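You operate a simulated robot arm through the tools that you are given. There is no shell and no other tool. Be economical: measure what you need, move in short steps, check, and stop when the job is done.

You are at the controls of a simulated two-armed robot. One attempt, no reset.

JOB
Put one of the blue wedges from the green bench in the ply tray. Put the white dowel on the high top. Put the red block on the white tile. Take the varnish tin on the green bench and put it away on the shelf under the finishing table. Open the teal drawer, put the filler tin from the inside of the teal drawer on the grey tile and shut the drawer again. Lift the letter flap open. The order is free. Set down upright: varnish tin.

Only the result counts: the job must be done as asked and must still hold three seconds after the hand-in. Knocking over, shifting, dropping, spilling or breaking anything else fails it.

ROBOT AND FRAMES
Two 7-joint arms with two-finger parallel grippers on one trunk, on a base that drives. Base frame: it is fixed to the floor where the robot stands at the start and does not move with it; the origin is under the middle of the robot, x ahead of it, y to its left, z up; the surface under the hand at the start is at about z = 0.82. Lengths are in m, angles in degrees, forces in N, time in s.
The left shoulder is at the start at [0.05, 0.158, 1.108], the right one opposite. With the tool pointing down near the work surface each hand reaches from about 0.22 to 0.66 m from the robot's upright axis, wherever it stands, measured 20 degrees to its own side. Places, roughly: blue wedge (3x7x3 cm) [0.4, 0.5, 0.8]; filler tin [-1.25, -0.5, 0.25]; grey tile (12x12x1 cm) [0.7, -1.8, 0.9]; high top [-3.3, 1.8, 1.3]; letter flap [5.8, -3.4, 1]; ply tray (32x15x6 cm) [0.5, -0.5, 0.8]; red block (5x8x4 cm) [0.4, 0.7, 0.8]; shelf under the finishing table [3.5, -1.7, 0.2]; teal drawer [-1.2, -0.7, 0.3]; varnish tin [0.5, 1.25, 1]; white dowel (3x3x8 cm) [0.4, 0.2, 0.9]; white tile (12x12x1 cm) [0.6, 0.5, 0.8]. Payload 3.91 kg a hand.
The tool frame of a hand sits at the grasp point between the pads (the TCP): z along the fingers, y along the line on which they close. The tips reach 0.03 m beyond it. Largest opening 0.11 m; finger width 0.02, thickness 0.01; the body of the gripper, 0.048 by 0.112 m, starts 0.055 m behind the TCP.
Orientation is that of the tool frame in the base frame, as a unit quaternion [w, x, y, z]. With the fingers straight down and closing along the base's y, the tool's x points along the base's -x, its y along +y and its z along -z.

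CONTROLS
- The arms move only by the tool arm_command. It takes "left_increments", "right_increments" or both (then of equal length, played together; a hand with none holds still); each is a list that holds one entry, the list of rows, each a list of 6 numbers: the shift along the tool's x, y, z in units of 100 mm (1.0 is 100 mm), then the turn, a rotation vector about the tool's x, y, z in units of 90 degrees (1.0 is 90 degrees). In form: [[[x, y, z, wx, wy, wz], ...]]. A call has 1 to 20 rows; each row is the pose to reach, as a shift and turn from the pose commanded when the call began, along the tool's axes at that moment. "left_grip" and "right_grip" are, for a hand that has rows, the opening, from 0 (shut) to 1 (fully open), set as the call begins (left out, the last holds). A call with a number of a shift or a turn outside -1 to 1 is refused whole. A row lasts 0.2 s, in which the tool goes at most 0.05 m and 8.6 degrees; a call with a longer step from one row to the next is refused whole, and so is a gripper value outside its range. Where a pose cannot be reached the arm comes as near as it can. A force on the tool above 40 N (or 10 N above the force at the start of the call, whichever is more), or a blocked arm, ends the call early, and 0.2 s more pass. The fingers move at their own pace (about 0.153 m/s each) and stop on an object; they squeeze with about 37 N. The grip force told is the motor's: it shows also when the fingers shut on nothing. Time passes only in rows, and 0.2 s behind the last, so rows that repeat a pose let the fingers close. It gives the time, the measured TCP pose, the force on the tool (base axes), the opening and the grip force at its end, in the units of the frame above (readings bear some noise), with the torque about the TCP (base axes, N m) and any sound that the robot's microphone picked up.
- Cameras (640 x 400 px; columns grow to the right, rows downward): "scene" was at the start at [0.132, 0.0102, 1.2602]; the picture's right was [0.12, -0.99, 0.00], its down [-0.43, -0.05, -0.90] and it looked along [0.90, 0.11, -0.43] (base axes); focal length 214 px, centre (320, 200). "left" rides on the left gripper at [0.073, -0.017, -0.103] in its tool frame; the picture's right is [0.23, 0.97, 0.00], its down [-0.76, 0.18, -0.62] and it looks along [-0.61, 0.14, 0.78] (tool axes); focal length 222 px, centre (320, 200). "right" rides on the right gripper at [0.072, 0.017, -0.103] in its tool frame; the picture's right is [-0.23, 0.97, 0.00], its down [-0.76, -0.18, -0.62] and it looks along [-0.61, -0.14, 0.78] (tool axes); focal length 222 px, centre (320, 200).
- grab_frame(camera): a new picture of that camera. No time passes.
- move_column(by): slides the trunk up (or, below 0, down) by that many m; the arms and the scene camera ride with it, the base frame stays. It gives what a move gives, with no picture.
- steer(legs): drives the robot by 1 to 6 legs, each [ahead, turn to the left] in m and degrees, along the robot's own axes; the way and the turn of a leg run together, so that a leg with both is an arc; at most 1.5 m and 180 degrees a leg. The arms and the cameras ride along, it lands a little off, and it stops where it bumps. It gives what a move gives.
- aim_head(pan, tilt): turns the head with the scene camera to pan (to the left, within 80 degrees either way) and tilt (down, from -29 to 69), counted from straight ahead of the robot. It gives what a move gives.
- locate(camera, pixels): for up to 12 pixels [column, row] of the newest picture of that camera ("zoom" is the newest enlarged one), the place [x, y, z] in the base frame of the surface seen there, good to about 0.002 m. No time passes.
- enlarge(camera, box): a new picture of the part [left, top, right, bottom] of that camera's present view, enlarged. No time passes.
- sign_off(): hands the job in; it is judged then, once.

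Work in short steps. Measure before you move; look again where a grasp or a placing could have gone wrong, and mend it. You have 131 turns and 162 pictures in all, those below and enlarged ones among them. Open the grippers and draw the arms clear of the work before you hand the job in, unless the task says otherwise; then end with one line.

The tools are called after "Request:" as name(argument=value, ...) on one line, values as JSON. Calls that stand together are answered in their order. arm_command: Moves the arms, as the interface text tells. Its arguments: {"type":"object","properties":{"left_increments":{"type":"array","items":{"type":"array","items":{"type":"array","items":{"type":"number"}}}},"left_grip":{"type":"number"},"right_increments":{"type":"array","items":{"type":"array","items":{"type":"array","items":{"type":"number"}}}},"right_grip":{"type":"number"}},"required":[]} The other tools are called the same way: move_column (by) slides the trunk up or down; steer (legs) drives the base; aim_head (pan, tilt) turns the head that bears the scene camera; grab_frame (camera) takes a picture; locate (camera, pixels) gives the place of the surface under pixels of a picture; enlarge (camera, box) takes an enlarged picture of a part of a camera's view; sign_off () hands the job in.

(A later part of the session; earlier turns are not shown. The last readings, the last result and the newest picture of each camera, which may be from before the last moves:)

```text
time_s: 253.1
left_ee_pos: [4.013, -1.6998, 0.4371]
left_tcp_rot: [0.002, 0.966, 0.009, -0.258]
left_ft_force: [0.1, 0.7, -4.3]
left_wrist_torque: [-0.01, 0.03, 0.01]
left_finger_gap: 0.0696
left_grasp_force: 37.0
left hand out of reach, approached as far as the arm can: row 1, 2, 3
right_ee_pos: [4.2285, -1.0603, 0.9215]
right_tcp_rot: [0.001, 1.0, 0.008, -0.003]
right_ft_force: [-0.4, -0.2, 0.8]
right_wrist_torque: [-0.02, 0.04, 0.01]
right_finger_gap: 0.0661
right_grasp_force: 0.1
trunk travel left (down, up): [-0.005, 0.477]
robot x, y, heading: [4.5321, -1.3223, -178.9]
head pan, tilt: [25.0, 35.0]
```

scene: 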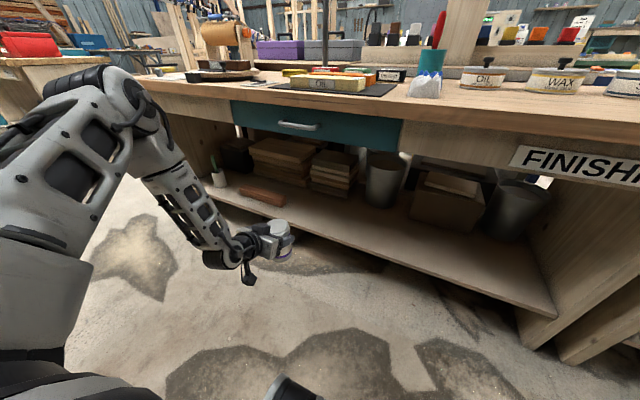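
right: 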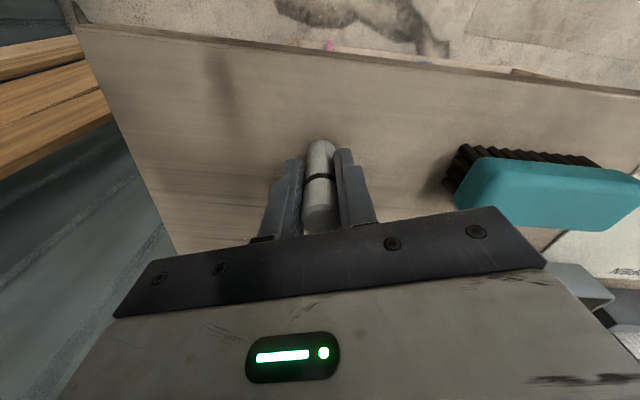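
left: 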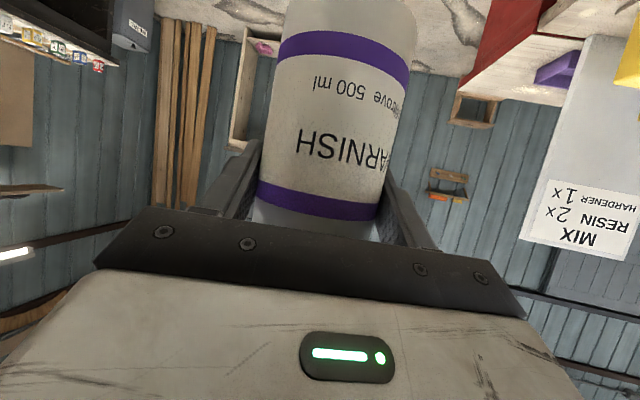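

Still limited. Try with the hand more in front of the shoulder (less to the side) and see how low it gets.

Request:
arm_command(left_increments=[[[0, -0.3, 0, 0, 0, 0], [0, -0.65, 0, 0, 0, 0], [0, -1, 0, 0, 0, 0]]])

Request:
arm_command(left_increments=[[[0.15, -0.2, 0.26, 0, 0, 0], [0.3, -0.4, 0.52, 0, 0, 0], [0.45, -0.5, 0.8, 0, 0, 0], [0.45, -0.5, 0.8, 0, 0, 0]]])

Request:
grab_frame(camera="scene")

```text
time_s: 253.9
left_ee_pos: [4.0137, -1.6087, 0.4525]
left_tcp_rot: [0.003, 0.966, 0.011, -0.258]
left_ft_force: [0.8, 0.1, -4.1]
left_wrist_torque: [-0.03, 0.06, 0.03]
left_finger_gap: 0.0695
left_grasp_force: 37.5
left hand out of reach, approached as far as the arm can: row 2, 3
right_ee_pos: [4.2302, -1.0598, 0.9215]
right_tcp_rot: [0.001, 1.0, 0.008, -0.002]
right_ft_force: [0.0, -0.3, -0.1]
right_wrist_torque: [-0.01, 0.01, 0.01]
right_finger_gap: 0.0658
right_grasp_force: 0.2
trunk travel left (down, up): [-0.005, 0.477]
robot x, y, heading: [4.5363, -1.32, -178.6]
head pan, tilt: [25.0, 35.0]
```

```text
time_s: 254.9
left_ee_pos: [4.0519, -1.5954, 0.4387]
left_tcp_rot: [0.003, 0.966, 0.01, -0.258]
left_ft_force: [0.6, 0.3, -4.2]
left_wrist_torque: [0.0, -0.01, -0.02]
left_finger_gap: 0.0697
left_grasp_force: 36.9
left hand out of reach, approached as far as the arm can: row 1, 2, 3, 4
right_ee_pos: [4.2301, -1.0599, 0.9204]
right_tcp_rot: [0.001, 1.0, 0.008, -0.003]
right_ft_force: [-0.8, -1.0, -0.3]
right_wrist_torque: [0.04, 0.01, 0.05]
right_finger_gap: 0.066
right_grasp_force: 0.1
trunk travel left (down, up): [-0.005, 0.477]
robot x, y, heading: [4.5383, -1.3211, -178.9]
head pan, tilt: [25.0, 35.0]
```

```text
86 pictures are left
```

scene: 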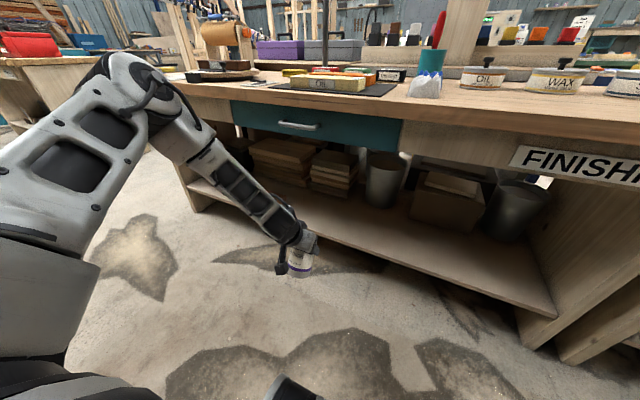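

I test how low the hand gets with the tool straight down.

Request:
arm_command(left_increments=[[[0, 0, 0, 0, 0.09, 0], [0, 0, 0, 0, 0.18, 0], [0, 0, 0, 0, 0.27, 0], [0, 0, 0, 0, 0.333, 0]]])

Request:
arm_command(left_increments=[[[0, 0, 0.3, 0, 0, 0], [0, 0, 0.6, 0, 0, 0], [0, 0, 1, 0, 0, 0], [0, 0, 1, 0, 0, 0]]])

Request:
grab_frame(camera="scene")

```text
time_s: 255.9
left_ee_pos: [4.0682, -1.6049, 0.4592]
left_tcp_rot: [-0.001, 1.0, 0.009, 0.001]
left_ft_force: [0.8, -0.7, -4.6]
left_wrist_torque: [0.01, 0.1, 0.0]
left_finger_gap: 0.0697
left_grasp_force: 37.1
left hand out of reach, approached as far as the arm can: row 2, 3, 4
right_ee_pos: [4.2293, -1.0593, 0.9214]
right_tcp_rot: [0.001, 1.0, 0.008, -0.004]
right_ft_force: [-0.4, -0.3, 0.9]
right_wrist_torque: [0.0, 0.01, 0.04]
right_finger_gap: 0.066
right_grasp_force: 0.0
trunk travel left (down, up): [-0.005, 0.477]
robot x, y, heading: [4.5342, -1.3213, -178.6]
head pan, tilt: [25.0, 35.0]
```

```text
time_s: 256.9
left_ee_pos: [4.1042, -1.6279, 0.4221]
left_tcp_rot: [-0.001, 1.0, 0.01, 0.0]
left_ft_force: [-1.3, 0.0, -4.2]
left_wrist_torque: [0.01, 0.08, -0.01]
left_finger_gap: 0.0696
left_grasp_force: 37.0
left hand out of reach, approached as far as the arm can: row 1, 2, 3, 4
right_ee_pos: [4.2292, -1.059, 0.9214]
right_tcp_rot: [0.001, 1.0, 0.008, -0.003]
right_ft_force: [0.6, 0.4, 0.4]
right_wrist_torque: [0.0, 0.04, -0.01]
right_finger_gap: 0.0661
right_grasp_force: 0.1
trunk travel left (down, up): [-0.005, 0.477]
robot x, y, heading: [4.5291, -1.3226, -178.6]
head pan, tilt: [25.0, 35.0]
```

```text
85 pictures are left
```

scene: 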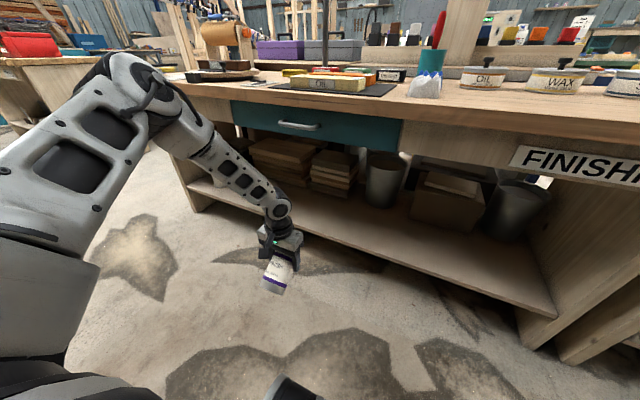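

The upper arm seems at its lower limit with the elbow out sideways. I turn to face down the aisle (free space), raise, pitch to 60° and stretch the arm forward before lowering, to find a low reachable pose.

Request:
steer(legs=[[0, 88]])

Request:
arm_command(left_increments=[[[0, 0, -0.3, 0, 0, 0], [0, 0, -0.6, 0, -0.07, 0], [0, 0, -1, 0, -0.14, 0], [0, 0, -1, 0, -0.23, 0], [0, 0, -1, 0, -0.32, 0], [0, 0, -1, 0, -0.41, 0], [0, 0, -1, 0, -0.5, 0], [0, 0, -1, 0, -0.59, 0], [0, 0, -1, 0, -0.667, 0]]])

Request:
arm_command(left_increments=[[[-0.25, -0.1, 0.3, 0, 0, 0], [-0.5, -0.2, 0.6, 0, 0, 0], [-0.7, -0.3, 0.9, 0, 0, 0]]])

Request:
arm_command(left_increments=[[[-0.15, -0.1, 0.3, 0, 0, 0], [-0.35, -0.2, 0.6, 0, 0, 0], [-0.55, -0.3, 0.95, 0, 0, 0]]])

Request:
aim_head(pan=20, tilt=30)

Request:
grab_frame(camera="scene")

```text
time_s: 261.0
left_ee_pos: [4.8166, -1.768, 0.422]
left_tcp_rot: [-0.001, 0.719, 0.695, 0.0]
left_ft_force: [0.3, 0.1, -4.3]
left_wrist_torque: [-0.09, 0.05, 0.0]
left_finger_gap: 0.0696
left_grasp_force: 37.1
right_ee_pos: [4.2574, -1.6109, 0.9214]
right_tcp_rot: [0.002, 0.721, 0.693, -0.001]
right_ft_force: [-0.5, -0.6, 0.4]
right_wrist_torque: [-0.02, -0.02, -0.03]
right_finger_gap: 0.0661
right_grasp_force: 0.0
trunk travel left (down, up): [-0.005, 0.477]
robot x, y, heading: [4.5319, -1.3177, -92.1]
head pan, tilt: [25.0, 35.0]
```

```text
time_s: 263.0
left_ee_pos: [4.818, -1.7678, 0.5231]
left_tcp_rot: [0.346, 0.622, 0.603, -0.36]
left_ft_force: [0.2, 0.8, -4.7]
left_wrist_torque: [0.08, 0.05, -0.01]
left_finger_gap: 0.0695
left_grasp_force: 36.9
right_ee_pos: [4.2564, -1.6117, 0.9215]
right_tcp_rot: [0.002, 0.721, 0.693, -0.001]
right_ft_force: [-1.2, 0.2, -0.2]
right_wrist_torque: [-0.01, 0.01, -0.01]
right_finger_gap: 0.0659
right_grasp_force: 0.0
trunk travel left (down, up): [-0.005, 0.477]
robot x, y, heading: [4.5341, -1.3188, -92.1]
head pan, tilt: [25.0, 35.0]
```

```text
time_s: 263.8
left_ee_pos: [4.7807, -1.8796, 0.5388]
left_tcp_rot: [0.346, 0.623, 0.602, -0.361]
left_ft_force: [-0.1, -0.2, -4.7]
left_wrist_torque: [0.04, -0.02, -0.01]
left_finger_gap: 0.0693
left_grasp_force: 37.5
right_ee_pos: [4.2584, -1.6106, 0.9213]
right_tcp_rot: [0.002, 0.721, 0.693, -0.001]
right_ft_force: [0.0, -0.2, 0.5]
right_wrist_torque: [0.02, 0.05, 0.04]
right_finger_gap: 0.066
right_grasp_force: 0.1
trunk travel left (down, up): [-0.005, 0.477]
robot x, y, heading: [4.5349, -1.3201, -91.6]
head pan, tilt: [25.0, 35.0]
```

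```text
time_s: 264.6
left_ee_pos: [4.7645, -1.9618, 0.5637]
left_tcp_rot: [0.347, 0.623, 0.602, -0.36]
left_ft_force: [0.2, -0.2, -5.8]
left_wrist_torque: [0.05, -0.02, -0.04]
left_finger_gap: 0.0695
left_grasp_force: 36.9
left hand out of reach, approached as far as the arm can: row 2, 3
right_ee_pos: [4.2564, -1.6106, 0.9211]
right_tcp_rot: [0.003, 0.721, 0.693, -0.001]
right_ft_force: [0.0, -0.2, -1.1]
right_wrist_torque: [-0.02, -0.02, -0.01]
right_finger_gap: 0.0659
right_grasp_force: 0.0
trunk travel left (down, up): [-0.005, 0.477]
robot x, y, heading: [4.5383, -1.3194, -92.0]
head pan, tilt: [25.0, 35.0]
```

```text
time_s: 265.3
left_ee_pos: [4.7643, -1.9608, 0.5627]
left_tcp_rot: [0.347, 0.623, 0.602, -0.36]
left_ft_force: [0.2, 0.2, -4.1]
left_wrist_torque: [0.04, -0.02, -0.01]
left_finger_gap: 0.0694
left_grasp_force: 36.9
right_ee_pos: [4.2573, -1.6107, 0.9217]
right_tcp_rot: [0.002, 0.721, 0.693, -0.002]
right_ft_force: [-0.8, 0.6, -0.4]
right_wrist_torque: [0.02, -0.01, -0.01]
right_finger_gap: 0.066
right_grasp_force: 0.1
trunk travel left (down, up): [-0.005, 0.477]
robot x, y, heading: [4.5356, -1.3208, -91.6]
head pan, tilt: [20.0, 30.0]
```

```text
84 pictures are left
```

scene: 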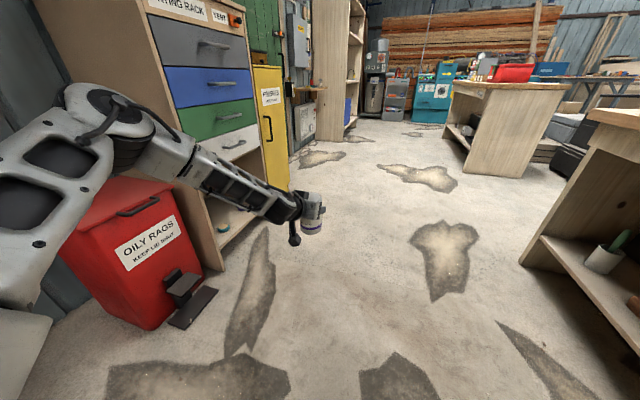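

The wrist seems at its limit again. I use the free right arm to probe how low a tool-down hand goes close to the body (fwd 0.29, side 0.28), while the left returns to 30° pitch.

Request:
arm_command(left_increments=[[[0.0, 0, 0, 0, 0.09, 0], [0, 0, 0, 0, 0.18, 0], [0, 0, 0, 0, 0.27, 0], [0, 0, 0, 0, 0.333, 0]]], right_increments=[[[0, 0, 0.25, 0, 0, 0], [0, 0, 0.5, 0, 0, 0], [0, 0, 0.75, 0, 0, 0], [0, 0, 1, 0, 0, 0]]])

Request:
arm_command(left_increments=[[[0.15, 0, 0.26, 0, 0, 0], [0.3, 0, 0.52, 0, 0, 0], [0.4, 0, 0.7, 0, 0, 0], [0.5, 0, 0.87, 0, 0, 0]]], right_increments=[[[0, 0, 0.25, 0, 0, 0], [0, 0, 0.5, 0, 0, 0], [0, 0, 0.75, 0, 0, 0], [0, 0, 1, 0, 0, 0]]])

Request:
arm_command(left_increments=[[[0.15, 0, 0.26, 0, 0, 0], [0.3, 0, 0.52, 0, 0, 0], [0.4, 0, 0.7, 0, 0, 0], [0.5, 0, 0.87, 0, 0, 0]]], right_increments=[[[0, 0, 0.25, 0, 0, 0], [0, 0, 0.5, 0, 0, 0], [0, 0, 0.75, 0, 0, 0], [0, 0, 1, 0, 0, 0]]])

Request:
arm_command(right_increments=[[[0, 0, 0.25, 0, 0, 0], [0, 0, 0.5, 0, 0, 0], [0, 0, 0.75, 0, 0, 0], [0, 0, 1, 0, 0, 0]]])

Request:
arm_command(right_increments=[[[0, 0, 0.25, 0, 0, 0], [0, 0, 0.5, 0, 0, 0], [0, 0, 0.75, 0, 0, 0], [0, 0, 1, 0, 0, 0]]])

```text
time_s: 266.3
left_ee_pos: [4.7733, -1.9522, 0.5692]
left_tcp_rot: [0.18, 0.694, 0.671, -0.188]
left_ft_force: [0.2, 0.2, -4.1]
left_wrist_torque: [-0.01, 0.0, -0.02]
left_finger_gap: 0.0694
left_grasp_force: 36.6
left hand out of reach, approached as far as the arm can: row 3, 4
right_ee_pos: [4.2575, -1.6113, 0.8209]
right_tcp_rot: [0.003, 0.722, 0.692, -0.002]
right_ft_force: [1.3, 1.4, 0.9]
right_wrist_torque: [-0.03, 0.01, 0.0]
right_finger_gap: 0.0661
right_grasp_force: 0.1
trunk travel left (down, up): [-0.005, 0.477]
robot x, y, heading: [4.5394, -1.3202, -91.9]
head pan, tilt: [20.0, 30.0]
```

```text
time_s: 267.3
left_ee_pos: [4.7928, -1.9175, 0.5042]
left_tcp_rot: [0.178, 0.695, 0.671, -0.187]
left_ft_force: [0.3, -0.2, -5.5]
left_wrist_torque: [-0.04, -0.03, 0.0]
left_finger_gap: 0.0697
left_grasp_force: 36.5
left hand out of reach, approached as far as the arm can: row 1, 2, 3, 4
right_ee_pos: [4.256, -1.613, 0.7226]
right_tcp_rot: [0.003, 0.721, 0.693, -0.001]
right_ft_force: [-0.1, 0.4, 0.3]
right_wrist_torque: [-0.01, -0.02, -0.02]
right_finger_gap: 0.0659
right_grasp_force: 0.0
trunk travel left (down, up): [-0.005, 0.477]
robot x, y, heading: [4.5381, -1.3218, -91.8]
head pan, tilt: [20.0, 30.0]
```

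```text
time_s: 268.3
left_ee_pos: [4.8135, -1.8748, 0.4569]
left_tcp_rot: [0.179, 0.695, 0.671, -0.186]
left_ft_force: [0.1, -0.9, -4.4]
left_wrist_torque: [-0.04, -0.02, 0.03]
left_finger_gap: 0.0696
left_grasp_force: 37.0
left hand out of reach, approached as far as the arm can: row 1, 2, 3, 4
right_ee_pos: [4.2569, -1.6126, 0.6186]
right_tcp_rot: [0.002, 0.721, 0.693, -0.001]
right_ft_force: [0.1, 0.3, 0.3]
right_wrist_torque: [0.01, 0.01, 0.03]
right_finger_gap: 0.0661
right_grasp_force: 0.1
trunk travel left (down, up): [-0.005, 0.477]
robot x, y, heading: [4.5342, -1.3192, -91.7]
head pan, tilt: [20.0, 30.0]
```

```text
time_s: 269.3
left_ee_pos: [4.8133, -1.8753, 0.456]
left_tcp_rot: [0.179, 0.694, 0.672, -0.187]
left_ft_force: [0.6, 0.3, -4.0]
left_wrist_torque: [-0.05, -0.01, -0.02]
left_finger_gap: 0.0694
left_grasp_force: 37.0
right_ee_pos: [4.256, -1.6101, 0.5207]
right_tcp_rot: [0.002, 0.721, 0.693, -0.001]
right_ft_force: [-0.2, 0.4, -0.6]
right_wrist_torque: [-0.02, 0.0, -0.01]
right_finger_gap: 0.0662
right_grasp_force: 0.0
trunk travel left (down, up): [-0.005, 0.477]
robot x, y, heading: [4.538, -1.3211, -91.9]
head pan, tilt: [20.0, 30.0]
```

```text
time_s: 270.3
left_ee_pos: [4.8132, -1.8751, 0.4571]
left_tcp_rot: [0.18, 0.694, 0.672, -0.186]
left_ft_force: [0.9, 0.8, -4.4]
left_wrist_torque: [-0.02, 0.03, 0.02]
left_finger_gap: 0.0692
left_grasp_force: 36.7
right_ee_pos: [4.2555, -1.6138, 0.4221]
right_tcp_rot: [0.002, 0.721, 0.693, -0.002]
right_ft_force: [-0.1, -0.5, -0.1]
right_wrist_torque: [-0.02, 0.01, 0.03]
right_finger_gap: 0.0659
right_grasp_force: 0.1
trunk travel left (down, up): [-0.005, 0.477]
robot x, y, heading: [4.5335, -1.3224, -91.8]
head pan, tilt: [20.0, 30.0]
```

The right arm is still going down at 0.42; keep probing.

Request:
arm_command(right_increments=[[[0, 0, 0.25, 0, 0, 0], [0, 0, 0.5, 0, 0, 0], [0, 0, 0.75, 0, 0, 0], [0, 0, 1, 0, 0, 0]]])

Request:
arm_command(right_increments=[[[0, 0, 0.25, 0, 0, 0], [0, 0, 0.5, 0, 0, 0], [0, 0, 0.5, 0, 0, 0]]])

Request:
aim_head(pan=-40, tilt=45)

Request:
grab_frame(camera="scene")

```text
time_s: 271.3
left_ee_pos: [4.813, -1.8745, 0.4563]
left_tcp_rot: [0.179, 0.695, 0.671, -0.187]
left_ft_force: [-0.9, 0.2, -4.6]
left_wrist_torque: [-0.04, -0.01, 0.01]
left_finger_gap: 0.0696
left_grasp_force: 37.1
right_ee_pos: [4.2574, -1.6127, 0.322]
right_tcp_rot: [0.003, 0.721, 0.693, -0.002]
right_ft_force: [0.1, -0.2, -0.4]
right_wrist_torque: [0.0, 0.0, -0.02]
right_finger_gap: 0.0661
right_grasp_force: 0.0
trunk travel left (down, up): [-0.005, 0.477]
robot x, y, heading: [4.5344, -1.3227, -92.0]
head pan, tilt: [20.0, 30.0]
```

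```text
time_s: 272.1
left_ee_pos: [4.8132, -1.8738, 0.4566]
left_tcp_rot: [0.179, 0.694, 0.672, -0.187]
left_ft_force: [-0.7, 0.2, -4.1]
left_wrist_torque: [-0.04, 0.01, 0.01]
left_finger_gap: 0.0695
left_grasp_force: 36.7
right_ee_pos: [4.2576, -1.6132, 0.2702]
right_tcp_rot: [0.002, 0.721, 0.693, -0.001]
right_ft_force: [0.8, -0.7, -0.3]
right_wrist_torque: [-0.04, -0.01, 0.0]
right_finger_gap: 0.066
right_grasp_force: 0.1
trunk travel left (down, up): [-0.005, 0.477]
robot x, y, heading: [4.5359, -1.3212, -92.1]
head pan, tilt: [20.0, 30.0]
```

```text
time_s: 273.4
left_ee_pos: [4.8133, -1.8731, 0.4559]
left_tcp_rot: [0.18, 0.695, 0.671, -0.187]
left_ft_force: [0.2, -0.2, -4.9]
left_wrist_torque: [-0.03, 0.0, 0.05]
left_finger_gap: 0.0696
left_grasp_force: 37.1
right_ee_pos: [4.2585, -1.6141, 0.2702]
right_tcp_rot: [0.003, 0.721, 0.692, -0.001]
right_ft_force: [0.6, -0.3, -0.5]
right_wrist_torque: [0.01, 0.02, -0.03]
right_finger_gap: 0.0657
right_grasp_force: 0.2
trunk travel left (down, up): [-0.005, 0.477]
robot x, y, heading: [4.5313, -1.3218, -91.9]
head pan, tilt: [-40.0, 45.0]
```

```text
83 pictures are left
```

scene: 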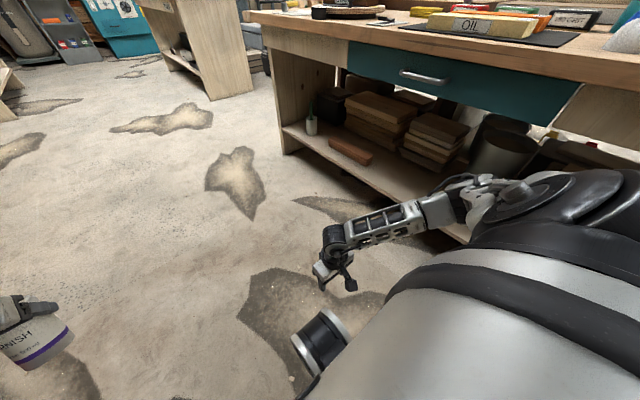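

Near the body the right hand reaches z 0.27 with a low elbow. From this configuration I test pitching to 60° and stretching forward.

Request:
arm_command(right_increments=[[[0, 0, -0.2, 0, -0.09, 0], [0, 0, -0.5, 0, -0.18, 0], [0, 0, -0.5, 0, -0.27, 0], [0, 0, -0.5, 0, -0.36, 0], [0, 0, -0.5, 0, -0.45, 0], [0, 0, -0.5, 0, -0.54, 0], [0, 0, -0.5, 0, -0.63, 0], [0, 0, -0.5, 0, -0.667, 0]]])

Request:
arm_command(right_increments=[[[-0.15, 0, 0.26, 0, 0, 0], [-0.3, 0, 0.52, 0, 0, 0], [-0.57, 0, 0.98, 0, 0, 0]]])

Request:
arm_command(right_increments=[[[-0.15, 0, 0.26, 0, 0, 0], [-0.3, 0, 0.52, 0, 0, 0], [-0.57, 0, 0.98, 0, 0, 0]]])

Request:
grab_frame(camera="scene")

```text
time_s: 274.6
left_ee_pos: [4.8138, -1.8745, 0.4542]
left_tcp_rot: [0.179, 0.695, 0.671, -0.186]
left_ft_force: [0.2, 0.2, -5.0]
left_wrist_torque: [0.0, -0.03, 0.0]
left_finger_gap: 0.0695
left_grasp_force: 36.7
right_ee_pos: [4.255, -1.6205, 0.3216]
right_tcp_rot: [0.134, 0.707, 0.68, -0.142]
right_ft_force: [-1.9, -1.9, 0.6]
right_wrist_torque: [0.24, -0.18, 0.2]
right_finger_gap: 0.0658
right_grasp_force: 0.1
right hand out of reach, approached as far as the arm can: row 4, 5, 6
trunk travel left (down, up): [-0.005, 0.477]
robot x, y, heading: [4.5355, -1.3198, -91.9]
head pan, tilt: [-40.0, 45.0]
stopped in row 6 (right hand): the force on the tool passed its limit at 41 N (the readings are from after the stop); the commanded pose is now the measured one
```

```text
refused: row 3 steps farther than a row can; nothing moved
```

```text
refused: row 3 steps farther than a row can; nothing moved
```

```text
82 pictures are left
```

scene: 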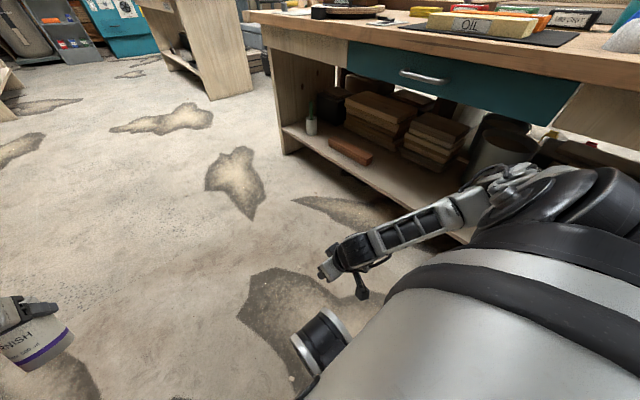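

A contact: check where the right elbow and wrist are relative to the table and base.

Request:
locate(camera="scene", pixels=[[500, 180], [450, 210], [480, 215], [361, 285], [345, 260], [325, 272], [320, 330], [550, 190], [410, 235]])

```text
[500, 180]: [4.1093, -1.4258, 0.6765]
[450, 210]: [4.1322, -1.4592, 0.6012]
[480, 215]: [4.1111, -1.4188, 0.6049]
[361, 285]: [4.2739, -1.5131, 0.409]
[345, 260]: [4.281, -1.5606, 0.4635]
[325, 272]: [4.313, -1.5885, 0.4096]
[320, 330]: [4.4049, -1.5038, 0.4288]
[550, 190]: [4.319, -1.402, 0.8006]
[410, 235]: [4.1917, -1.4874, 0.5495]
```

The elbow is well clear of the table; the wrist camera met the robot's own base. Move the hand 0.1 forward and then pitch.

Request:
arm_command(right_increments=[[[-0.3, -0.1, 0.1, 0, 0, 0], [-0.65, -0.1, 0.2, 0, 0, 0], [-1, -0.1, 0.3, 0, 0, 0]]])

Request:
arm_command(right_increments=[[[0, 0, 0, 0, -0.09, 0], [-0.1, 0, 0, 0, -0.18, 0], [-0.2, 0, 0, 0, -0.27, 0], [-0.3, 0, 0, 0, -0.36, 0], [-0.3, 0, 0, 0, -0.41, 0]]])

Request:
arm_command(right_increments=[[[-0.15, 0, 0.26, 0, 0, 0], [-0.3, 0, 0.52, 0, 0, 0], [-0.5, 0, 0.86, 0, 0, 0]]])

Request:
grab_frame(camera="scene")

```text
time_s: 275.4
left_ee_pos: [4.8141, -1.8749, 0.456]
left_tcp_rot: [0.18, 0.694, 0.672, -0.186]
left_ft_force: [0.1, -0.5, -4.8]
left_wrist_torque: [-0.01, 0.01, 0.02]
left_finger_gap: 0.0695
left_grasp_force: 37.0
right_ee_pos: [4.2389, -1.725, 0.3325]
right_tcp_rot: [0.133, 0.707, 0.68, -0.141]
right_ft_force: [0.3, -0.7, -1.0]
right_wrist_torque: [-0.04, 0.01, 0.01]
right_finger_gap: 0.0659
right_grasp_force: 0.1
trunk travel left (down, up): [-0.005, 0.477]
robot x, y, heading: [4.5311, -1.3188, -91.7]
head pan, tilt: [-40.0, 45.0]
```

```text
time_s: 276.6
left_ee_pos: [4.813, -1.8735, 0.457]
left_tcp_rot: [0.179, 0.695, 0.671, -0.186]
left_ft_force: [0.7, 0.4, -4.0]
left_wrist_torque: [-0.04, 0.03, 0.0]
left_finger_gap: 0.0695
left_grasp_force: 37.1
right_ee_pos: [4.2814, -1.7764, 0.3632]
right_tcp_rot: [0.373, 0.609, 0.65, -0.258]
right_ft_force: [-7.8, -4.1, 5.4]
right_wrist_torque: [0.54, -0.24, 0.51]
right_finger_gap: 0.0659
right_grasp_force: 0.1
right hand out of reach, approached as far as the arm can: row 2, 3, 4, 5
trunk travel left (down, up): [-0.005, 0.477]
robot x, y, heading: [4.5371, -1.3199, -91.7]
head pan, tilt: [-40.0, 45.0]
```

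```text
time_s: 277.4
left_ee_pos: [4.8136, -1.8741, 0.4554]
left_tcp_rot: [0.18, 0.694, 0.671, -0.186]
left_ft_force: [-0.1, 0.1, -4.6]
left_wrist_torque: [0.02, -0.01, 0.02]
left_finger_gap: 0.0693
left_grasp_force: 37.2
right_ee_pos: [4.2933, -1.8757, 0.3507]
right_tcp_rot: [0.372, 0.612, 0.649, -0.257]
right_ft_force: [0.5, -0.5, -0.8]
right_wrist_torque: [-0.02, -0.01, 0.0]
right_finger_gap: 0.066
right_grasp_force: 0.1
trunk travel left (down, up): [-0.005, 0.477]
robot x, y, heading: [4.5369, -1.3226, -92.2]
head pan, tilt: [-40.0, 45.0]
```

```text
81 pictures are left
```

scene: 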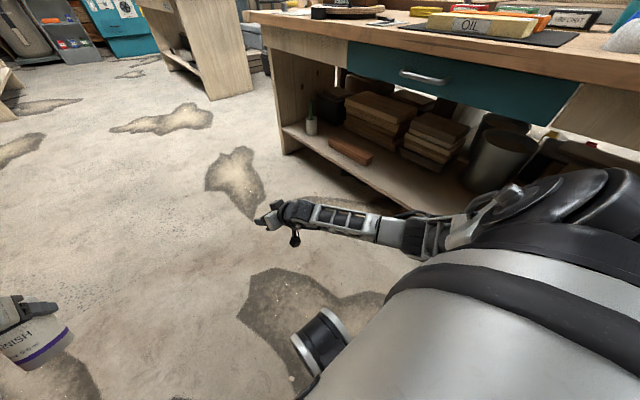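

The low-elbow configuration works: right hand at z 0.35, fwd 0.56, pitch ~60°. Do the same with the left: retract close with tool down, lower, then go forward and pitch.

Request:
arm_command(left_increments=[[[0.2, 0, -0.2, 0, 0.08, 0], [0.4, 0, -0.4, 0, 0.16, 0], [0.6, 0, -0.6, 0, 0.25, 0], [0.87, 0.1, -0.8, 0, 0.333, 0]]])

Request:
arm_command(left_increments=[[[0.3, 0.1, 0, 0, 0, 0], [0.65, 0.1, 0, 0, 0, 0], [1, 0.1, 0, 0, 0, 0]]])

Request:
arm_command(left_increments=[[[0.2, 0, 0.3, 0, 0, 0], [0.3, 0, 0.65, 0, 0, 0], [0.4, 0, 1, 0, 0, 0]]])

Request:
aim_head(pan=45, tilt=45)

Request:
grab_frame(camera="scene")

```text
time_s: 278.4
left_ee_pos: [4.826, -1.7603, 0.4813]
left_tcp_rot: [-0.001, 0.72, 0.694, -0.001]
left_ft_force: [-0.1, -1.2, -4.6]
left_wrist_torque: [-0.06, 0.01, -0.02]
left_finger_gap: 0.0693
left_grasp_force: 37.1
right_ee_pos: [4.2948, -1.8764, 0.351]
right_tcp_rot: [0.372, 0.612, 0.648, -0.257]
right_ft_force: [0.8, 1.0, -0.8]
right_wrist_torque: [-0.02, -0.03, 0.0]
right_finger_gap: 0.066
right_grasp_force: 0.1
trunk travel left (down, up): [-0.005, 0.477]
robot x, y, heading: [4.5354, -1.3233, -91.9]
head pan, tilt: [-40.0, 45.0]
```

```text
time_s: 279.2
left_ee_pos: [4.8387, -1.6595, 0.4813]
left_tcp_rot: [0.0, 0.719, 0.695, -0.001]
left_ft_force: [-0.4, 0.1, -5.2]
left_wrist_torque: [-0.09, -0.01, -0.03]
left_finger_gap: 0.0697
left_grasp_force: 37.0
right_ee_pos: [4.2939, -1.8747, 0.3511]
right_tcp_rot: [0.372, 0.612, 0.649, -0.257]
right_ft_force: [1.3, 0.4, 0.8]
right_wrist_torque: [0.02, -0.02, -0.03]
right_finger_gap: 0.066
right_grasp_force: 0.0
trunk travel left (down, up): [-0.005, 0.477]
robot x, y, heading: [4.5339, -1.3225, -92.2]
head pan, tilt: [-40.0, 45.0]
```

```text
time_s: 280.0
left_ee_pos: [4.8428, -1.615, 0.379]
left_tcp_rot: [-0.001, 0.719, 0.695, -0.001]
left_ft_force: [-0.1, -0.1, -5.0]
left_wrist_torque: [-0.11, 0.01, -0.03]
left_finger_gap: 0.0697
left_grasp_force: 37.3
right_ee_pos: [4.2932, -1.8753, 0.3522]
right_tcp_rot: [0.372, 0.612, 0.649, -0.256]
right_ft_force: [-0.1, 1.2, 0.2]
right_wrist_torque: [0.02, 0.01, 0.01]
right_finger_gap: 0.066
right_grasp_force: 0.1
trunk travel left (down, up): [-0.005, 0.477]
robot x, y, heading: [4.5369, -1.3217, -91.9]
head pan, tilt: [-40.0, 45.0]
```

```text
time_s: 281.6
left_ee_pos: [4.842, -1.6169, 0.3797]
left_tcp_rot: [-0.001, 0.72, 0.694, -0.001]
left_ft_force: [0.5, 0.7, -5.0]
left_wrist_torque: [-0.08, -0.01, -0.01]
left_finger_gap: 0.0692
left_grasp_force: 36.9
right_ee_pos: [4.2939, -1.8759, 0.3513]
right_tcp_rot: [0.372, 0.612, 0.649, -0.257]
right_ft_force: [-0.2, -0.3, -0.2]
right_wrist_torque: [-0.02, 0.02, 0.03]
right_finger_gap: 0.066
right_grasp_force: 0.0
trunk travel left (down, up): [-0.005, 0.477]
robot x, y, heading: [4.5333, -1.3231, -92.0]
head pan, tilt: [45.0, 45.0]
```

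```text
80 pictures are left
```

scene: 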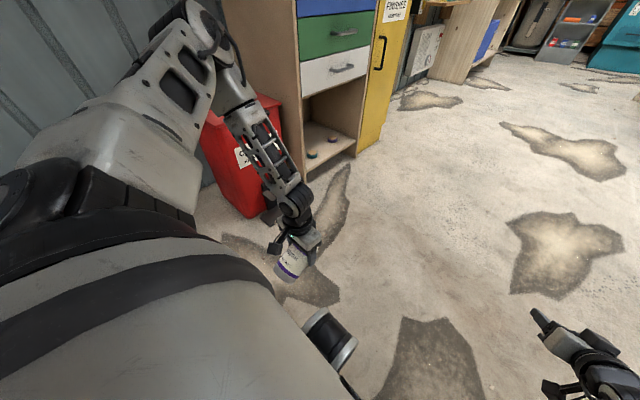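

The left elbow is still up. The right got its low elbow by retracting with the hand above shoulder height, so I raise the left hand 0.55 m close to the body and look.

Request:
arm_command(left_increments=[[[-0.2, 0, -0.3, 0, 0, 0], [-0.4, 0, -0.65, 0, 0, 0], [-0.5, 0, -1, 0, 0, 0]]])

Request:
arm_command(left_increments=[[[-0.2, 0, -0.3, 0, 0, 0], [-0.4, 0, -0.65, 0, 0, 0], [-0.5, 0, -1, 0, 0, 0]]])

Request:
arm_command(left_increments=[[[0, 0, -0.3, 0, 0, 0], [0, 0, -0.65, 0, 0, 0], [0, 0, -1, 0, 0, 0]]])

Request:
arm_command(left_increments=[[[0, 0, -0.3, 0, 0, 0], [0, 0, -0.65, 0, 0, 0], [0, 0, -1, 0, 0, 0]]])

Request:
arm_command(left_increments=[[[0, 0, -0.3, 0, 0, 0], [0, 0, -0.65, 0, 0, 0], [0, 0, -1, 0, 0, 0]]])

Request:
arm_command(left_increments=[[[0, 0, -0.3, 0, 0, 0], [0, 0, -0.65, 0, 0, 0], [0, 0, -0.7, 0, 0, 0]]])

Request:
arm_command(left_increments=[[[0.3, 0, 0, 0, 0, 0], [0.65, 0, 0, 0, 0, 0], [1, 0, 0, 0, 0, 0]]])

Request:
arm_command(left_increments=[[[0.3, 0, 0, 0, 0, 0], [0.65, 0, 0, 0, 0, 0], [1, 0, 0, 0, 0, 0]]])

Request:
grab_frame(camera="scene")

```text
time_s: 282.4
left_ee_pos: [4.8416, -1.669, 0.4788]
left_tcp_rot: [-0.001, 0.719, 0.695, 0.0]
left_ft_force: [0.2, -0.4, -3.9]
left_wrist_torque: [-0.08, 0.02, -0.02]
left_finger_gap: 0.0694
left_grasp_force: 36.8
right_ee_pos: [4.2932, -1.8751, 0.3513]
right_tcp_rot: [0.372, 0.612, 0.649, -0.256]
right_ft_force: [0.0, 0.2, -0.2]
right_wrist_torque: [-0.02, -0.02, -0.01]
right_finger_gap: 0.066
right_grasp_force: 0.1
trunk travel left (down, up): [-0.005, 0.477]
robot x, y, heading: [4.5336, -1.3202, -92.2]
head pan, tilt: [45.0, 45.0]
```

```text
time_s: 283.2
left_ee_pos: [4.8392, -1.7186, 0.5802]
left_tcp_rot: [0.0, 0.719, 0.695, -0.001]
left_ft_force: [0.2, -0.2, -4.7]
left_wrist_torque: [-0.05, 0.04, 0.02]
left_finger_gap: 0.0693
left_grasp_force: 37.4
right_ee_pos: [4.2942, -1.875, 0.352]
right_tcp_rot: [0.373, 0.611, 0.649, -0.258]
right_ft_force: [0.0, -0.2, 0.4]
right_wrist_torque: [-0.03, -0.03, -0.02]
right_finger_gap: 0.0659
right_grasp_force: 0.0
trunk travel left (down, up): [-0.005, 0.477]
robot x, y, heading: [4.5335, -1.3247, -91.9]
head pan, tilt: [45.0, 45.0]
```

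```text
time_s: 284.0
left_ee_pos: [4.8371, -1.7151, 0.682]
left_tcp_rot: [-0.001, 0.72, 0.694, 0.0]
left_ft_force: [-0.3, 0.4, -5.2]
left_wrist_torque: [-0.1, 0.02, 0.02]
left_finger_gap: 0.0692
left_grasp_force: 36.8
right_ee_pos: [4.2935, -1.8748, 0.3514]
right_tcp_rot: [0.372, 0.612, 0.649, -0.257]
right_ft_force: [-0.1, -0.3, -0.3]
right_wrist_torque: [-0.01, 0.0, -0.02]
right_finger_gap: 0.066
right_grasp_force: 0.0
trunk travel left (down, up): [-0.005, 0.477]
robot x, y, heading: [4.531, -1.319, -92.2]
head pan, tilt: [45.0, 45.0]
```

```text
time_s: 284.8
left_ee_pos: [4.8402, -1.7212, 0.7831]
left_tcp_rot: [-0.001, 0.72, 0.694, 0.0]
left_ft_force: [0.2, 0.1, -5.1]
left_wrist_torque: [-0.09, 0.01, 0.02]
left_finger_gap: 0.0693
left_grasp_force: 37.0
right_ee_pos: [4.2931, -1.8751, 0.3511]
right_tcp_rot: [0.372, 0.612, 0.648, -0.257]
right_ft_force: [-0.2, -0.1, 0.2]
right_wrist_torque: [-0.02, -0.04, 0.03]
right_finger_gap: 0.0658
right_grasp_force: 0.0
trunk travel left (down, up): [-0.005, 0.477]
robot x, y, heading: [4.5293, -1.3209, -91.9]
head pan, tilt: [45.0, 45.0]
```

```text
time_s: 285.6
left_ee_pos: [4.8387, -1.7211, 0.8836]
left_tcp_rot: [0.0, 0.719, 0.695, -0.002]
left_ft_force: [0.6, 0.1, -5.5]
left_wrist_torque: [-0.11, 0.02, 0.01]
left_finger_gap: 0.0693
left_grasp_force: 36.7
right_ee_pos: [4.2944, -1.8754, 0.3513]
right_tcp_rot: [0.373, 0.611, 0.65, -0.256]
right_ft_force: [0.0, 0.7, -0.4]
right_wrist_torque: [0.02, -0.01, -0.02]
right_finger_gap: 0.0659
right_grasp_force: 0.0
trunk travel left (down, up): [-0.005, 0.477]
robot x, y, heading: [4.5341, -1.3189, -92.0]
head pan, tilt: [45.0, 45.0]
```

```text
time_s: 286.4
left_ee_pos: [4.8398, -1.7197, 0.9495]
left_tcp_rot: [0.001, 0.719, 0.695, -0.002]
left_ft_force: [0.0, 0.2, -4.6]
left_wrist_torque: [-0.08, 0.0, 0.02]
left_finger_gap: 0.0696
left_grasp_force: 36.9
left hand out of reach, approached as far as the arm can: row 3
right_ee_pos: [4.2948, -1.8743, 0.3518]
right_tcp_rot: [0.372, 0.612, 0.649, -0.257]
right_ft_force: [-0.7, 1.1, 0.8]
right_wrist_torque: [0.01, 0.02, 0.01]
right_finger_gap: 0.0658
right_grasp_force: 0.1
trunk travel left (down, up): [-0.005, 0.477]
robot x, y, heading: [4.5346, -1.3222, -92.0]
head pan, tilt: [45.0, 45.0]
```

```text
time_s: 287.2
left_ee_pos: [4.8426, -1.6179, 0.9457]
left_tcp_rot: [-0.001, 0.719, 0.695, -0.001]
left_ft_force: [-0.2, -1.0, -5.4]
left_wrist_torque: [-0.05, -0.01, 0.01]
left_finger_gap: 0.0694
left_grasp_force: 37.3
right_ee_pos: [4.2939, -1.8758, 0.352]
right_tcp_rot: [0.372, 0.612, 0.649, -0.256]
right_ft_force: [-0.4, -0.2, 0.4]
right_wrist_torque: [-0.01, -0.02, -0.01]
right_finger_gap: 0.0659
right_grasp_force: 0.1
trunk travel left (down, up): [-0.005, 0.477]
robot x, y, heading: [4.5313, -1.323, -91.9]
head pan, tilt: [45.0, 45.0]
```

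```text
time_s: 288.0
left_ee_pos: [4.8472, -1.5222, 0.9414]
left_tcp_rot: [0.0, 0.72, 0.694, -0.002]
left_ft_force: [0.3, -1.0, -5.3]
left_wrist_torque: [-0.06, 0.0, -0.01]
left_finger_gap: 0.0695
left_grasp_force: 37.1
left hand out of reach, approached as far as the arm can: row 3
right_ee_pos: [4.2935, -1.8756, 0.3522]
right_tcp_rot: [0.373, 0.612, 0.648, -0.258]
right_ft_force: [0.7, -0.8, -0.3]
right_wrist_torque: [-0.02, 0.01, -0.01]
right_finger_gap: 0.0661
right_grasp_force: 0.2
trunk travel left (down, up): [-0.005, 0.477]
robot x, y, heading: [4.5345, -1.3228, -91.5]
head pan, tilt: [45.0, 45.0]
```

```text
79 pictures are left
```

scene: 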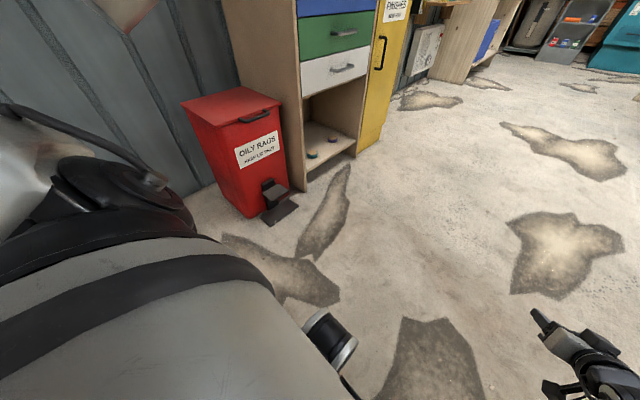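

The left elbow appears to have dropped. Now lower the left hand near the body and look.

Request:
arm_command(left_increments=[[[-0.3, 0, 0.3, 0, 0, 0], [-0.6, 0, 0.6, 0, 0, 0], [-0.8, 0, 1, 0, 0, 0]]])

Request:
arm_command(left_increments=[[[0, 0, 0.3, 0, 0, 0], [0, 0, 0.65, 0, 0, 0], [0, 0, 1, 0, 0, 0]]])

Request:
arm_command(left_increments=[[[0, 0, 0.3, 0, 0, 0], [0, 0, 0.65, 0, 0, 0], [0, 0, 1, 0, 0, 0]]])

Request:
arm_command(left_increments=[[[0, 0, 0.3, 0, 0, 0], [0, 0, 0.65, 0, 0, 0], [0, 0, 1, 0, 0, 0]]])

Request:
arm_command(left_increments=[[[-0.2, 0, 0.3, 0, 0, 0], [-0.4, 0, 0.65, 0, 0, 0], [-0.5, 0, 1, 0, 0, 0]]])

Request:
grab_frame(camera="scene")

```text
time_s: 288.8
left_ee_pos: [4.8421, -1.601, 0.8423]
left_tcp_rot: [0.0, 0.719, 0.695, -0.001]
left_ft_force: [-1.6, 0.5, -4.2]
left_wrist_torque: [-0.09, -0.04, -0.03]
left_finger_gap: 0.0693
left_grasp_force: 36.7
right_ee_pos: [4.2936, -1.8749, 0.3527]
right_tcp_rot: [0.372, 0.612, 0.649, -0.257]
right_ft_force: [-0.3, 0.1, -0.3]
right_wrist_torque: [-0.02, -0.03, 0.02]
right_finger_gap: 0.0659
right_grasp_force: 0.1
trunk travel left (down, up): [-0.005, 0.477]
robot x, y, heading: [4.534, -1.3173, -92.0]
head pan, tilt: [45.0, 45.0]
```

```text
time_s: 289.6
left_ee_pos: [4.8431, -1.5996, 0.7425]
left_tcp_rot: [0.0, 0.718, 0.696, -0.001]
left_ft_force: [-0.8, -0.4, -4.9]
left_wrist_torque: [-0.12, 0.02, -0.02]
left_finger_gap: 0.0696
left_grasp_force: 36.5
right_ee_pos: [4.2935, -1.8754, 0.3517]
right_tcp_rot: [0.372, 0.612, 0.648, -0.257]
right_ft_force: [-0.5, -0.3, -0.4]
right_wrist_torque: [0.01, 0.04, 0.0]
right_finger_gap: 0.0661
right_grasp_force: 0.0
trunk travel left (down, up): [-0.005, 0.477]
robot x, y, heading: [4.5362, -1.3212, -92.0]
head pan, tilt: [45.0, 45.0]
```

```text
time_s: 290.4
left_ee_pos: [4.844, -1.6024, 0.6452]
left_tcp_rot: [0.0, 0.719, 0.695, -0.001]
left_ft_force: [0.7, -0.6, -4.4]
left_wrist_torque: [-0.06, -0.06, -0.01]
left_finger_gap: 0.0694
left_grasp_force: 37.2
right_ee_pos: [4.2944, -1.8752, 0.3509]
right_tcp_rot: [0.372, 0.612, 0.649, -0.257]
right_ft_force: [0.5, 0.2, 0.3]
right_wrist_torque: [-0.01, -0.01, 0.01]
right_finger_gap: 0.0661
right_grasp_force: 0.1
trunk travel left (down, up): [-0.005, 0.477]
robot x, y, heading: [4.537, -1.3224, -91.8]
head pan, tilt: [45.0, 45.0]
```

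```text
time_s: 291.2
left_ee_pos: [4.8424, -1.5991, 0.5439]
left_tcp_rot: [0.001, 0.72, 0.694, -0.001]
left_ft_force: [0.0, -0.2, -4.5]
left_wrist_torque: [-0.11, -0.05, -0.01]
left_finger_gap: 0.0692
left_grasp_force: 36.8
right_ee_pos: [4.294, -1.8747, 0.3517]
right_tcp_rot: [0.372, 0.612, 0.648, -0.257]
right_ft_force: [0.7, 0.0, 0.8]
right_wrist_torque: [-0.01, -0.01, 0.0]
right_finger_gap: 0.0661
right_grasp_force: 0.1
trunk travel left (down, up): [-0.005, 0.477]
robot x, y, heading: [4.5336, -1.322, -91.8]
head pan, tilt: [45.0, 45.0]
```

```text
time_s: 292.0
left_ee_pos: [4.8403, -1.6549, 0.4437]
left_tcp_rot: [0.0, 0.719, 0.695, -0.002]
left_ft_force: [0.4, 0.0, -5.0]
left_wrist_torque: [-0.07, -0.02, -0.01]
left_finger_gap: 0.0689
left_grasp_force: 37.2
right_ee_pos: [4.2939, -1.8752, 0.3508]
right_tcp_rot: [0.372, 0.612, 0.649, -0.257]
right_ft_force: [-1.2, 0.8, 0.2]
right_wrist_torque: [0.0, -0.01, -0.03]
right_finger_gap: 0.066
right_grasp_force: 0.0
trunk travel left (down, up): [-0.005, 0.477]
robot x, y, heading: [4.5335, -1.3214, -91.9]
head pan, tilt: [45.0, 45.0]
```

```text
78 pictures are left
```

scene: 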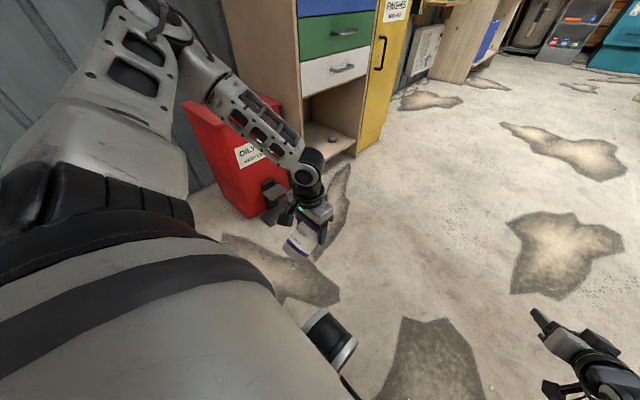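

The left elbow flips up again. Alternative: stand the tin on the finishing table's top and take it with the right hand, whose elbow is already low. Raise the trunk, re-pitch the left hand so the tin is upright, and face the table.

Request:
move_column(by=0.4)

Request:
arm_command(left_increments=[[[0, 0, -0.3, 0, 0, 0], [0, 0, -0.6, 0, -0.07, 0], [0, 0, -1, 0, -0.14, 0], [0, 0, -1, 0, -0.23, 0], [-0.1, 0, -1, 0, -0.32, 0], [-0.2, 0, -1, 0, -0.41, 0], [-0.3, 0, -1, 0, -0.5, 0], [-0.4, 0, -1, 0, -0.59, 0], [-0.5, 0, -1, 0, -0.667, 0]]])

Request:
steer(legs=[[0, -88]])

Request:
aim_head(pan=0, tilt=40)

Request:
grab_frame(camera="scene")

```text
time_s: 295.9
left_ee_pos: [4.8409, -1.6544, 0.8436]
left_tcp_rot: [0.0, 0.72, 0.694, -0.001]
left_ft_force: [-0.1, -0.3, -4.8]
left_wrist_torque: [-0.09, 0.01, -0.02]
left_finger_gap: 0.0692
left_grasp_force: 37.0
right_ee_pos: [4.2935, -1.8744, 0.7516]
right_tcp_rot: [0.372, 0.612, 0.649, -0.257]
right_ft_force: [-0.4, -0.4, 0.2]
right_wrist_torque: [0.02, -0.01, 0.0]
right_finger_gap: 0.0658
right_grasp_force: 0.1
trunk travel left (down, up): [-0.405, 0.077]
robot x, y, heading: [4.5357, -1.323, -91.9]
head pan, tilt: [45.0, 45.0]
```

```text
time_s: 297.9
left_ee_pos: [4.839, -1.7038, 0.9417]
left_tcp_rot: [0.347, 0.621, 0.603, -0.361]
left_ft_force: [0.4, 1.0, -4.2]
left_wrist_torque: [0.08, -0.01, 0.0]
left_finger_gap: 0.0692
left_grasp_force: 37.4
left hand out of reach, approached as far as the arm can: row 6, 7, 8
right_ee_pos: [4.2949, -1.8751, 0.7514]
right_tcp_rot: [0.372, 0.612, 0.649, -0.257]
right_ft_force: [0.5, -0.7, -0.1]
right_wrist_torque: [-0.01, 0.01, 0.0]
right_finger_gap: 0.066
right_grasp_force: 0.1
trunk travel left (down, up): [-0.405, 0.077]
robot x, y, heading: [4.5354, -1.3208, -91.6]
head pan, tilt: [45.0, 45.0]
```

```text
time_s: 302.1
left_ee_pos: [4.1478, -1.6196, 0.9429]
left_tcp_rot: [-0.012, 0.865, -0.02, -0.501]
left_ft_force: [-0.8, -0.5, -5.5]
left_wrist_torque: [0.01, -0.06, 0.01]
left_finger_gap: 0.0692
left_grasp_force: 36.9
right_ee_pos: [3.9836, -1.0742, 0.7508]
right_tcp_rot: [0.079, 0.891, 0.021, -0.446]
right_ft_force: [0.3, -0.5, -0.7]
right_wrist_torque: [0.01, -0.02, 0.02]
right_finger_gap: 0.066
right_grasp_force: 0.1
trunk travel left (down, up): [-0.405, 0.077]
robot x, y, heading: [4.5375, -1.3216, 177.6]
head pan, tilt: [45.0, 45.0]
```

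```text
time_s: 303.2
left_ee_pos: [4.1473, -1.6201, 0.9437]
left_tcp_rot: [-0.013, 0.866, -0.021, -0.5]
left_ft_force: [-0.2, 0.0, -4.6]
left_wrist_torque: [0.0, -0.09, 0.0]
left_finger_gap: 0.0694
left_grasp_force: 37.0
right_ee_pos: [3.9824, -1.073, 0.7512]
right_tcp_rot: [0.079, 0.892, 0.02, -0.446]
right_ft_force: [0.5, 0.2, -0.6]
right_wrist_torque: [-0.03, 0.0, -0.03]
right_finger_gap: 0.066
right_grasp_force: 0.1
trunk travel left (down, up): [-0.405, 0.077]
robot x, y, heading: [4.5342, -1.3203, 177.3]
head pan, tilt: [0.0, 40.0]
```

```text
77 pictures are left
```

scene: 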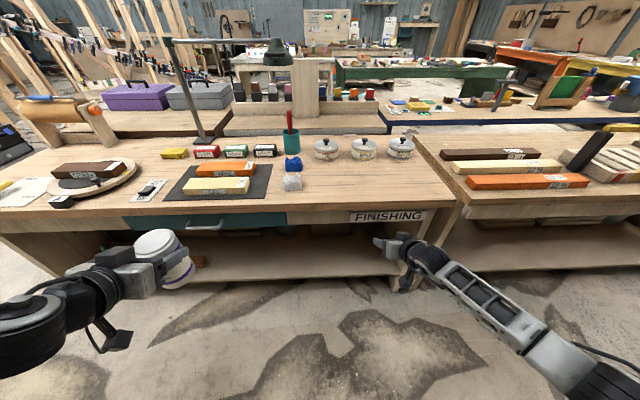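

Request:
locate(camera="scene", pixels=[[350, 185], [340, 200], [380, 195], [420, 190], [310, 195], [380, 206], [345, 165], [400, 165], [290, 185]])

Request:
grab_frame(camera="right")

```text
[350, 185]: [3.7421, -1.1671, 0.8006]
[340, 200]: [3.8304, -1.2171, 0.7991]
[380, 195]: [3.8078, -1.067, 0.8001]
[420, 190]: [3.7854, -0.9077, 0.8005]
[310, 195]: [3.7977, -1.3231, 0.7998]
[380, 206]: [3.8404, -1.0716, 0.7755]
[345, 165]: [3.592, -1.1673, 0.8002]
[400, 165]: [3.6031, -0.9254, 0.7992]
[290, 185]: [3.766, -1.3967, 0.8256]
```

```text
76 pictures are left
```

right: 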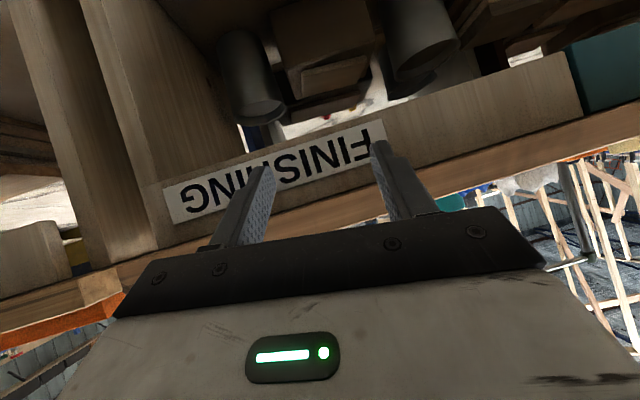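

Table front x 3.84, top 0.80; free spot (3.74,-1.17). Raise the trunk, turn right to heading 152° and drive 0.2 m so the left hand can set the tin there.

Request:
move_column(by=0.07)

Request:
steer(legs=[[0, -25.3], [0.2, 0]])

Request:
grab_frame(camera="scene")

```text
time_s: 304.3
left_ee_pos: [4.1479, -1.6194, 1.0133]
left_tcp_rot: [-0.012, 0.866, -0.019, -0.499]
left_ft_force: [0.7, 0.3, -5.3]
left_wrist_torque: [-0.02, -0.03, -0.03]
left_finger_gap: 0.0694
left_grasp_force: 36.4
right_ee_pos: [3.9825, -1.0737, 0.8212]
right_tcp_rot: [0.079, 0.891, 0.021, -0.446]
right_ft_force: [0.0, 0.2, 0.3]
right_wrist_torque: [-0.02, 0.02, -0.05]
right_finger_gap: 0.066
right_grasp_force: 0.1
trunk travel left (down, up): [-0.475, 0.007]
robot x, y, heading: [4.534, -1.3181, 177.6]
head pan, tilt: [0.0, 40.0]
```

```text
time_s: 307.1
left_ee_pos: [3.8817, -1.3418, 1.0128]
left_tcp_rot: [-0.117, 0.842, -0.203, -0.486]
left_ft_force: [0.3, 0.1, -5.1]
left_wrist_torque: [-0.03, -0.03, -0.01]
left_finger_gap: 0.0695
left_grasp_force: 37.2
right_ee_pos: [3.9592, -0.7774, 0.8222]
right_tcp_rot: [-0.016, 0.876, -0.169, -0.451]
right_ft_force: [0.3, -0.7, -0.2]
right_wrist_torque: [-0.01, -0.02, -0.01]
right_finger_gap: 0.0661
right_grasp_force: 0.0
trunk travel left (down, up): [-0.475, 0.007]
robot x, y, heading: [4.3563, -1.2345, 153.0]
head pan, tilt: [0.0, 40.0]
```

```text
75 pictures are left
```

scene: 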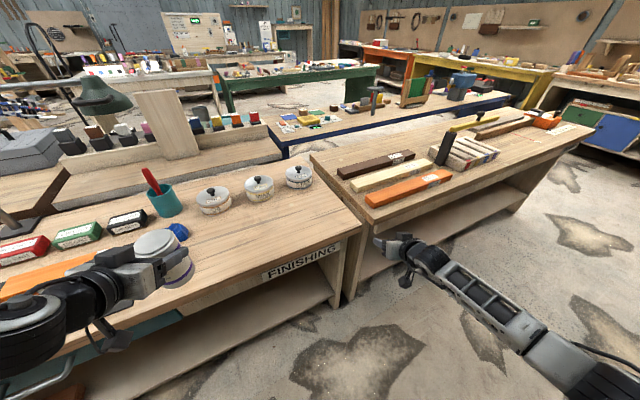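

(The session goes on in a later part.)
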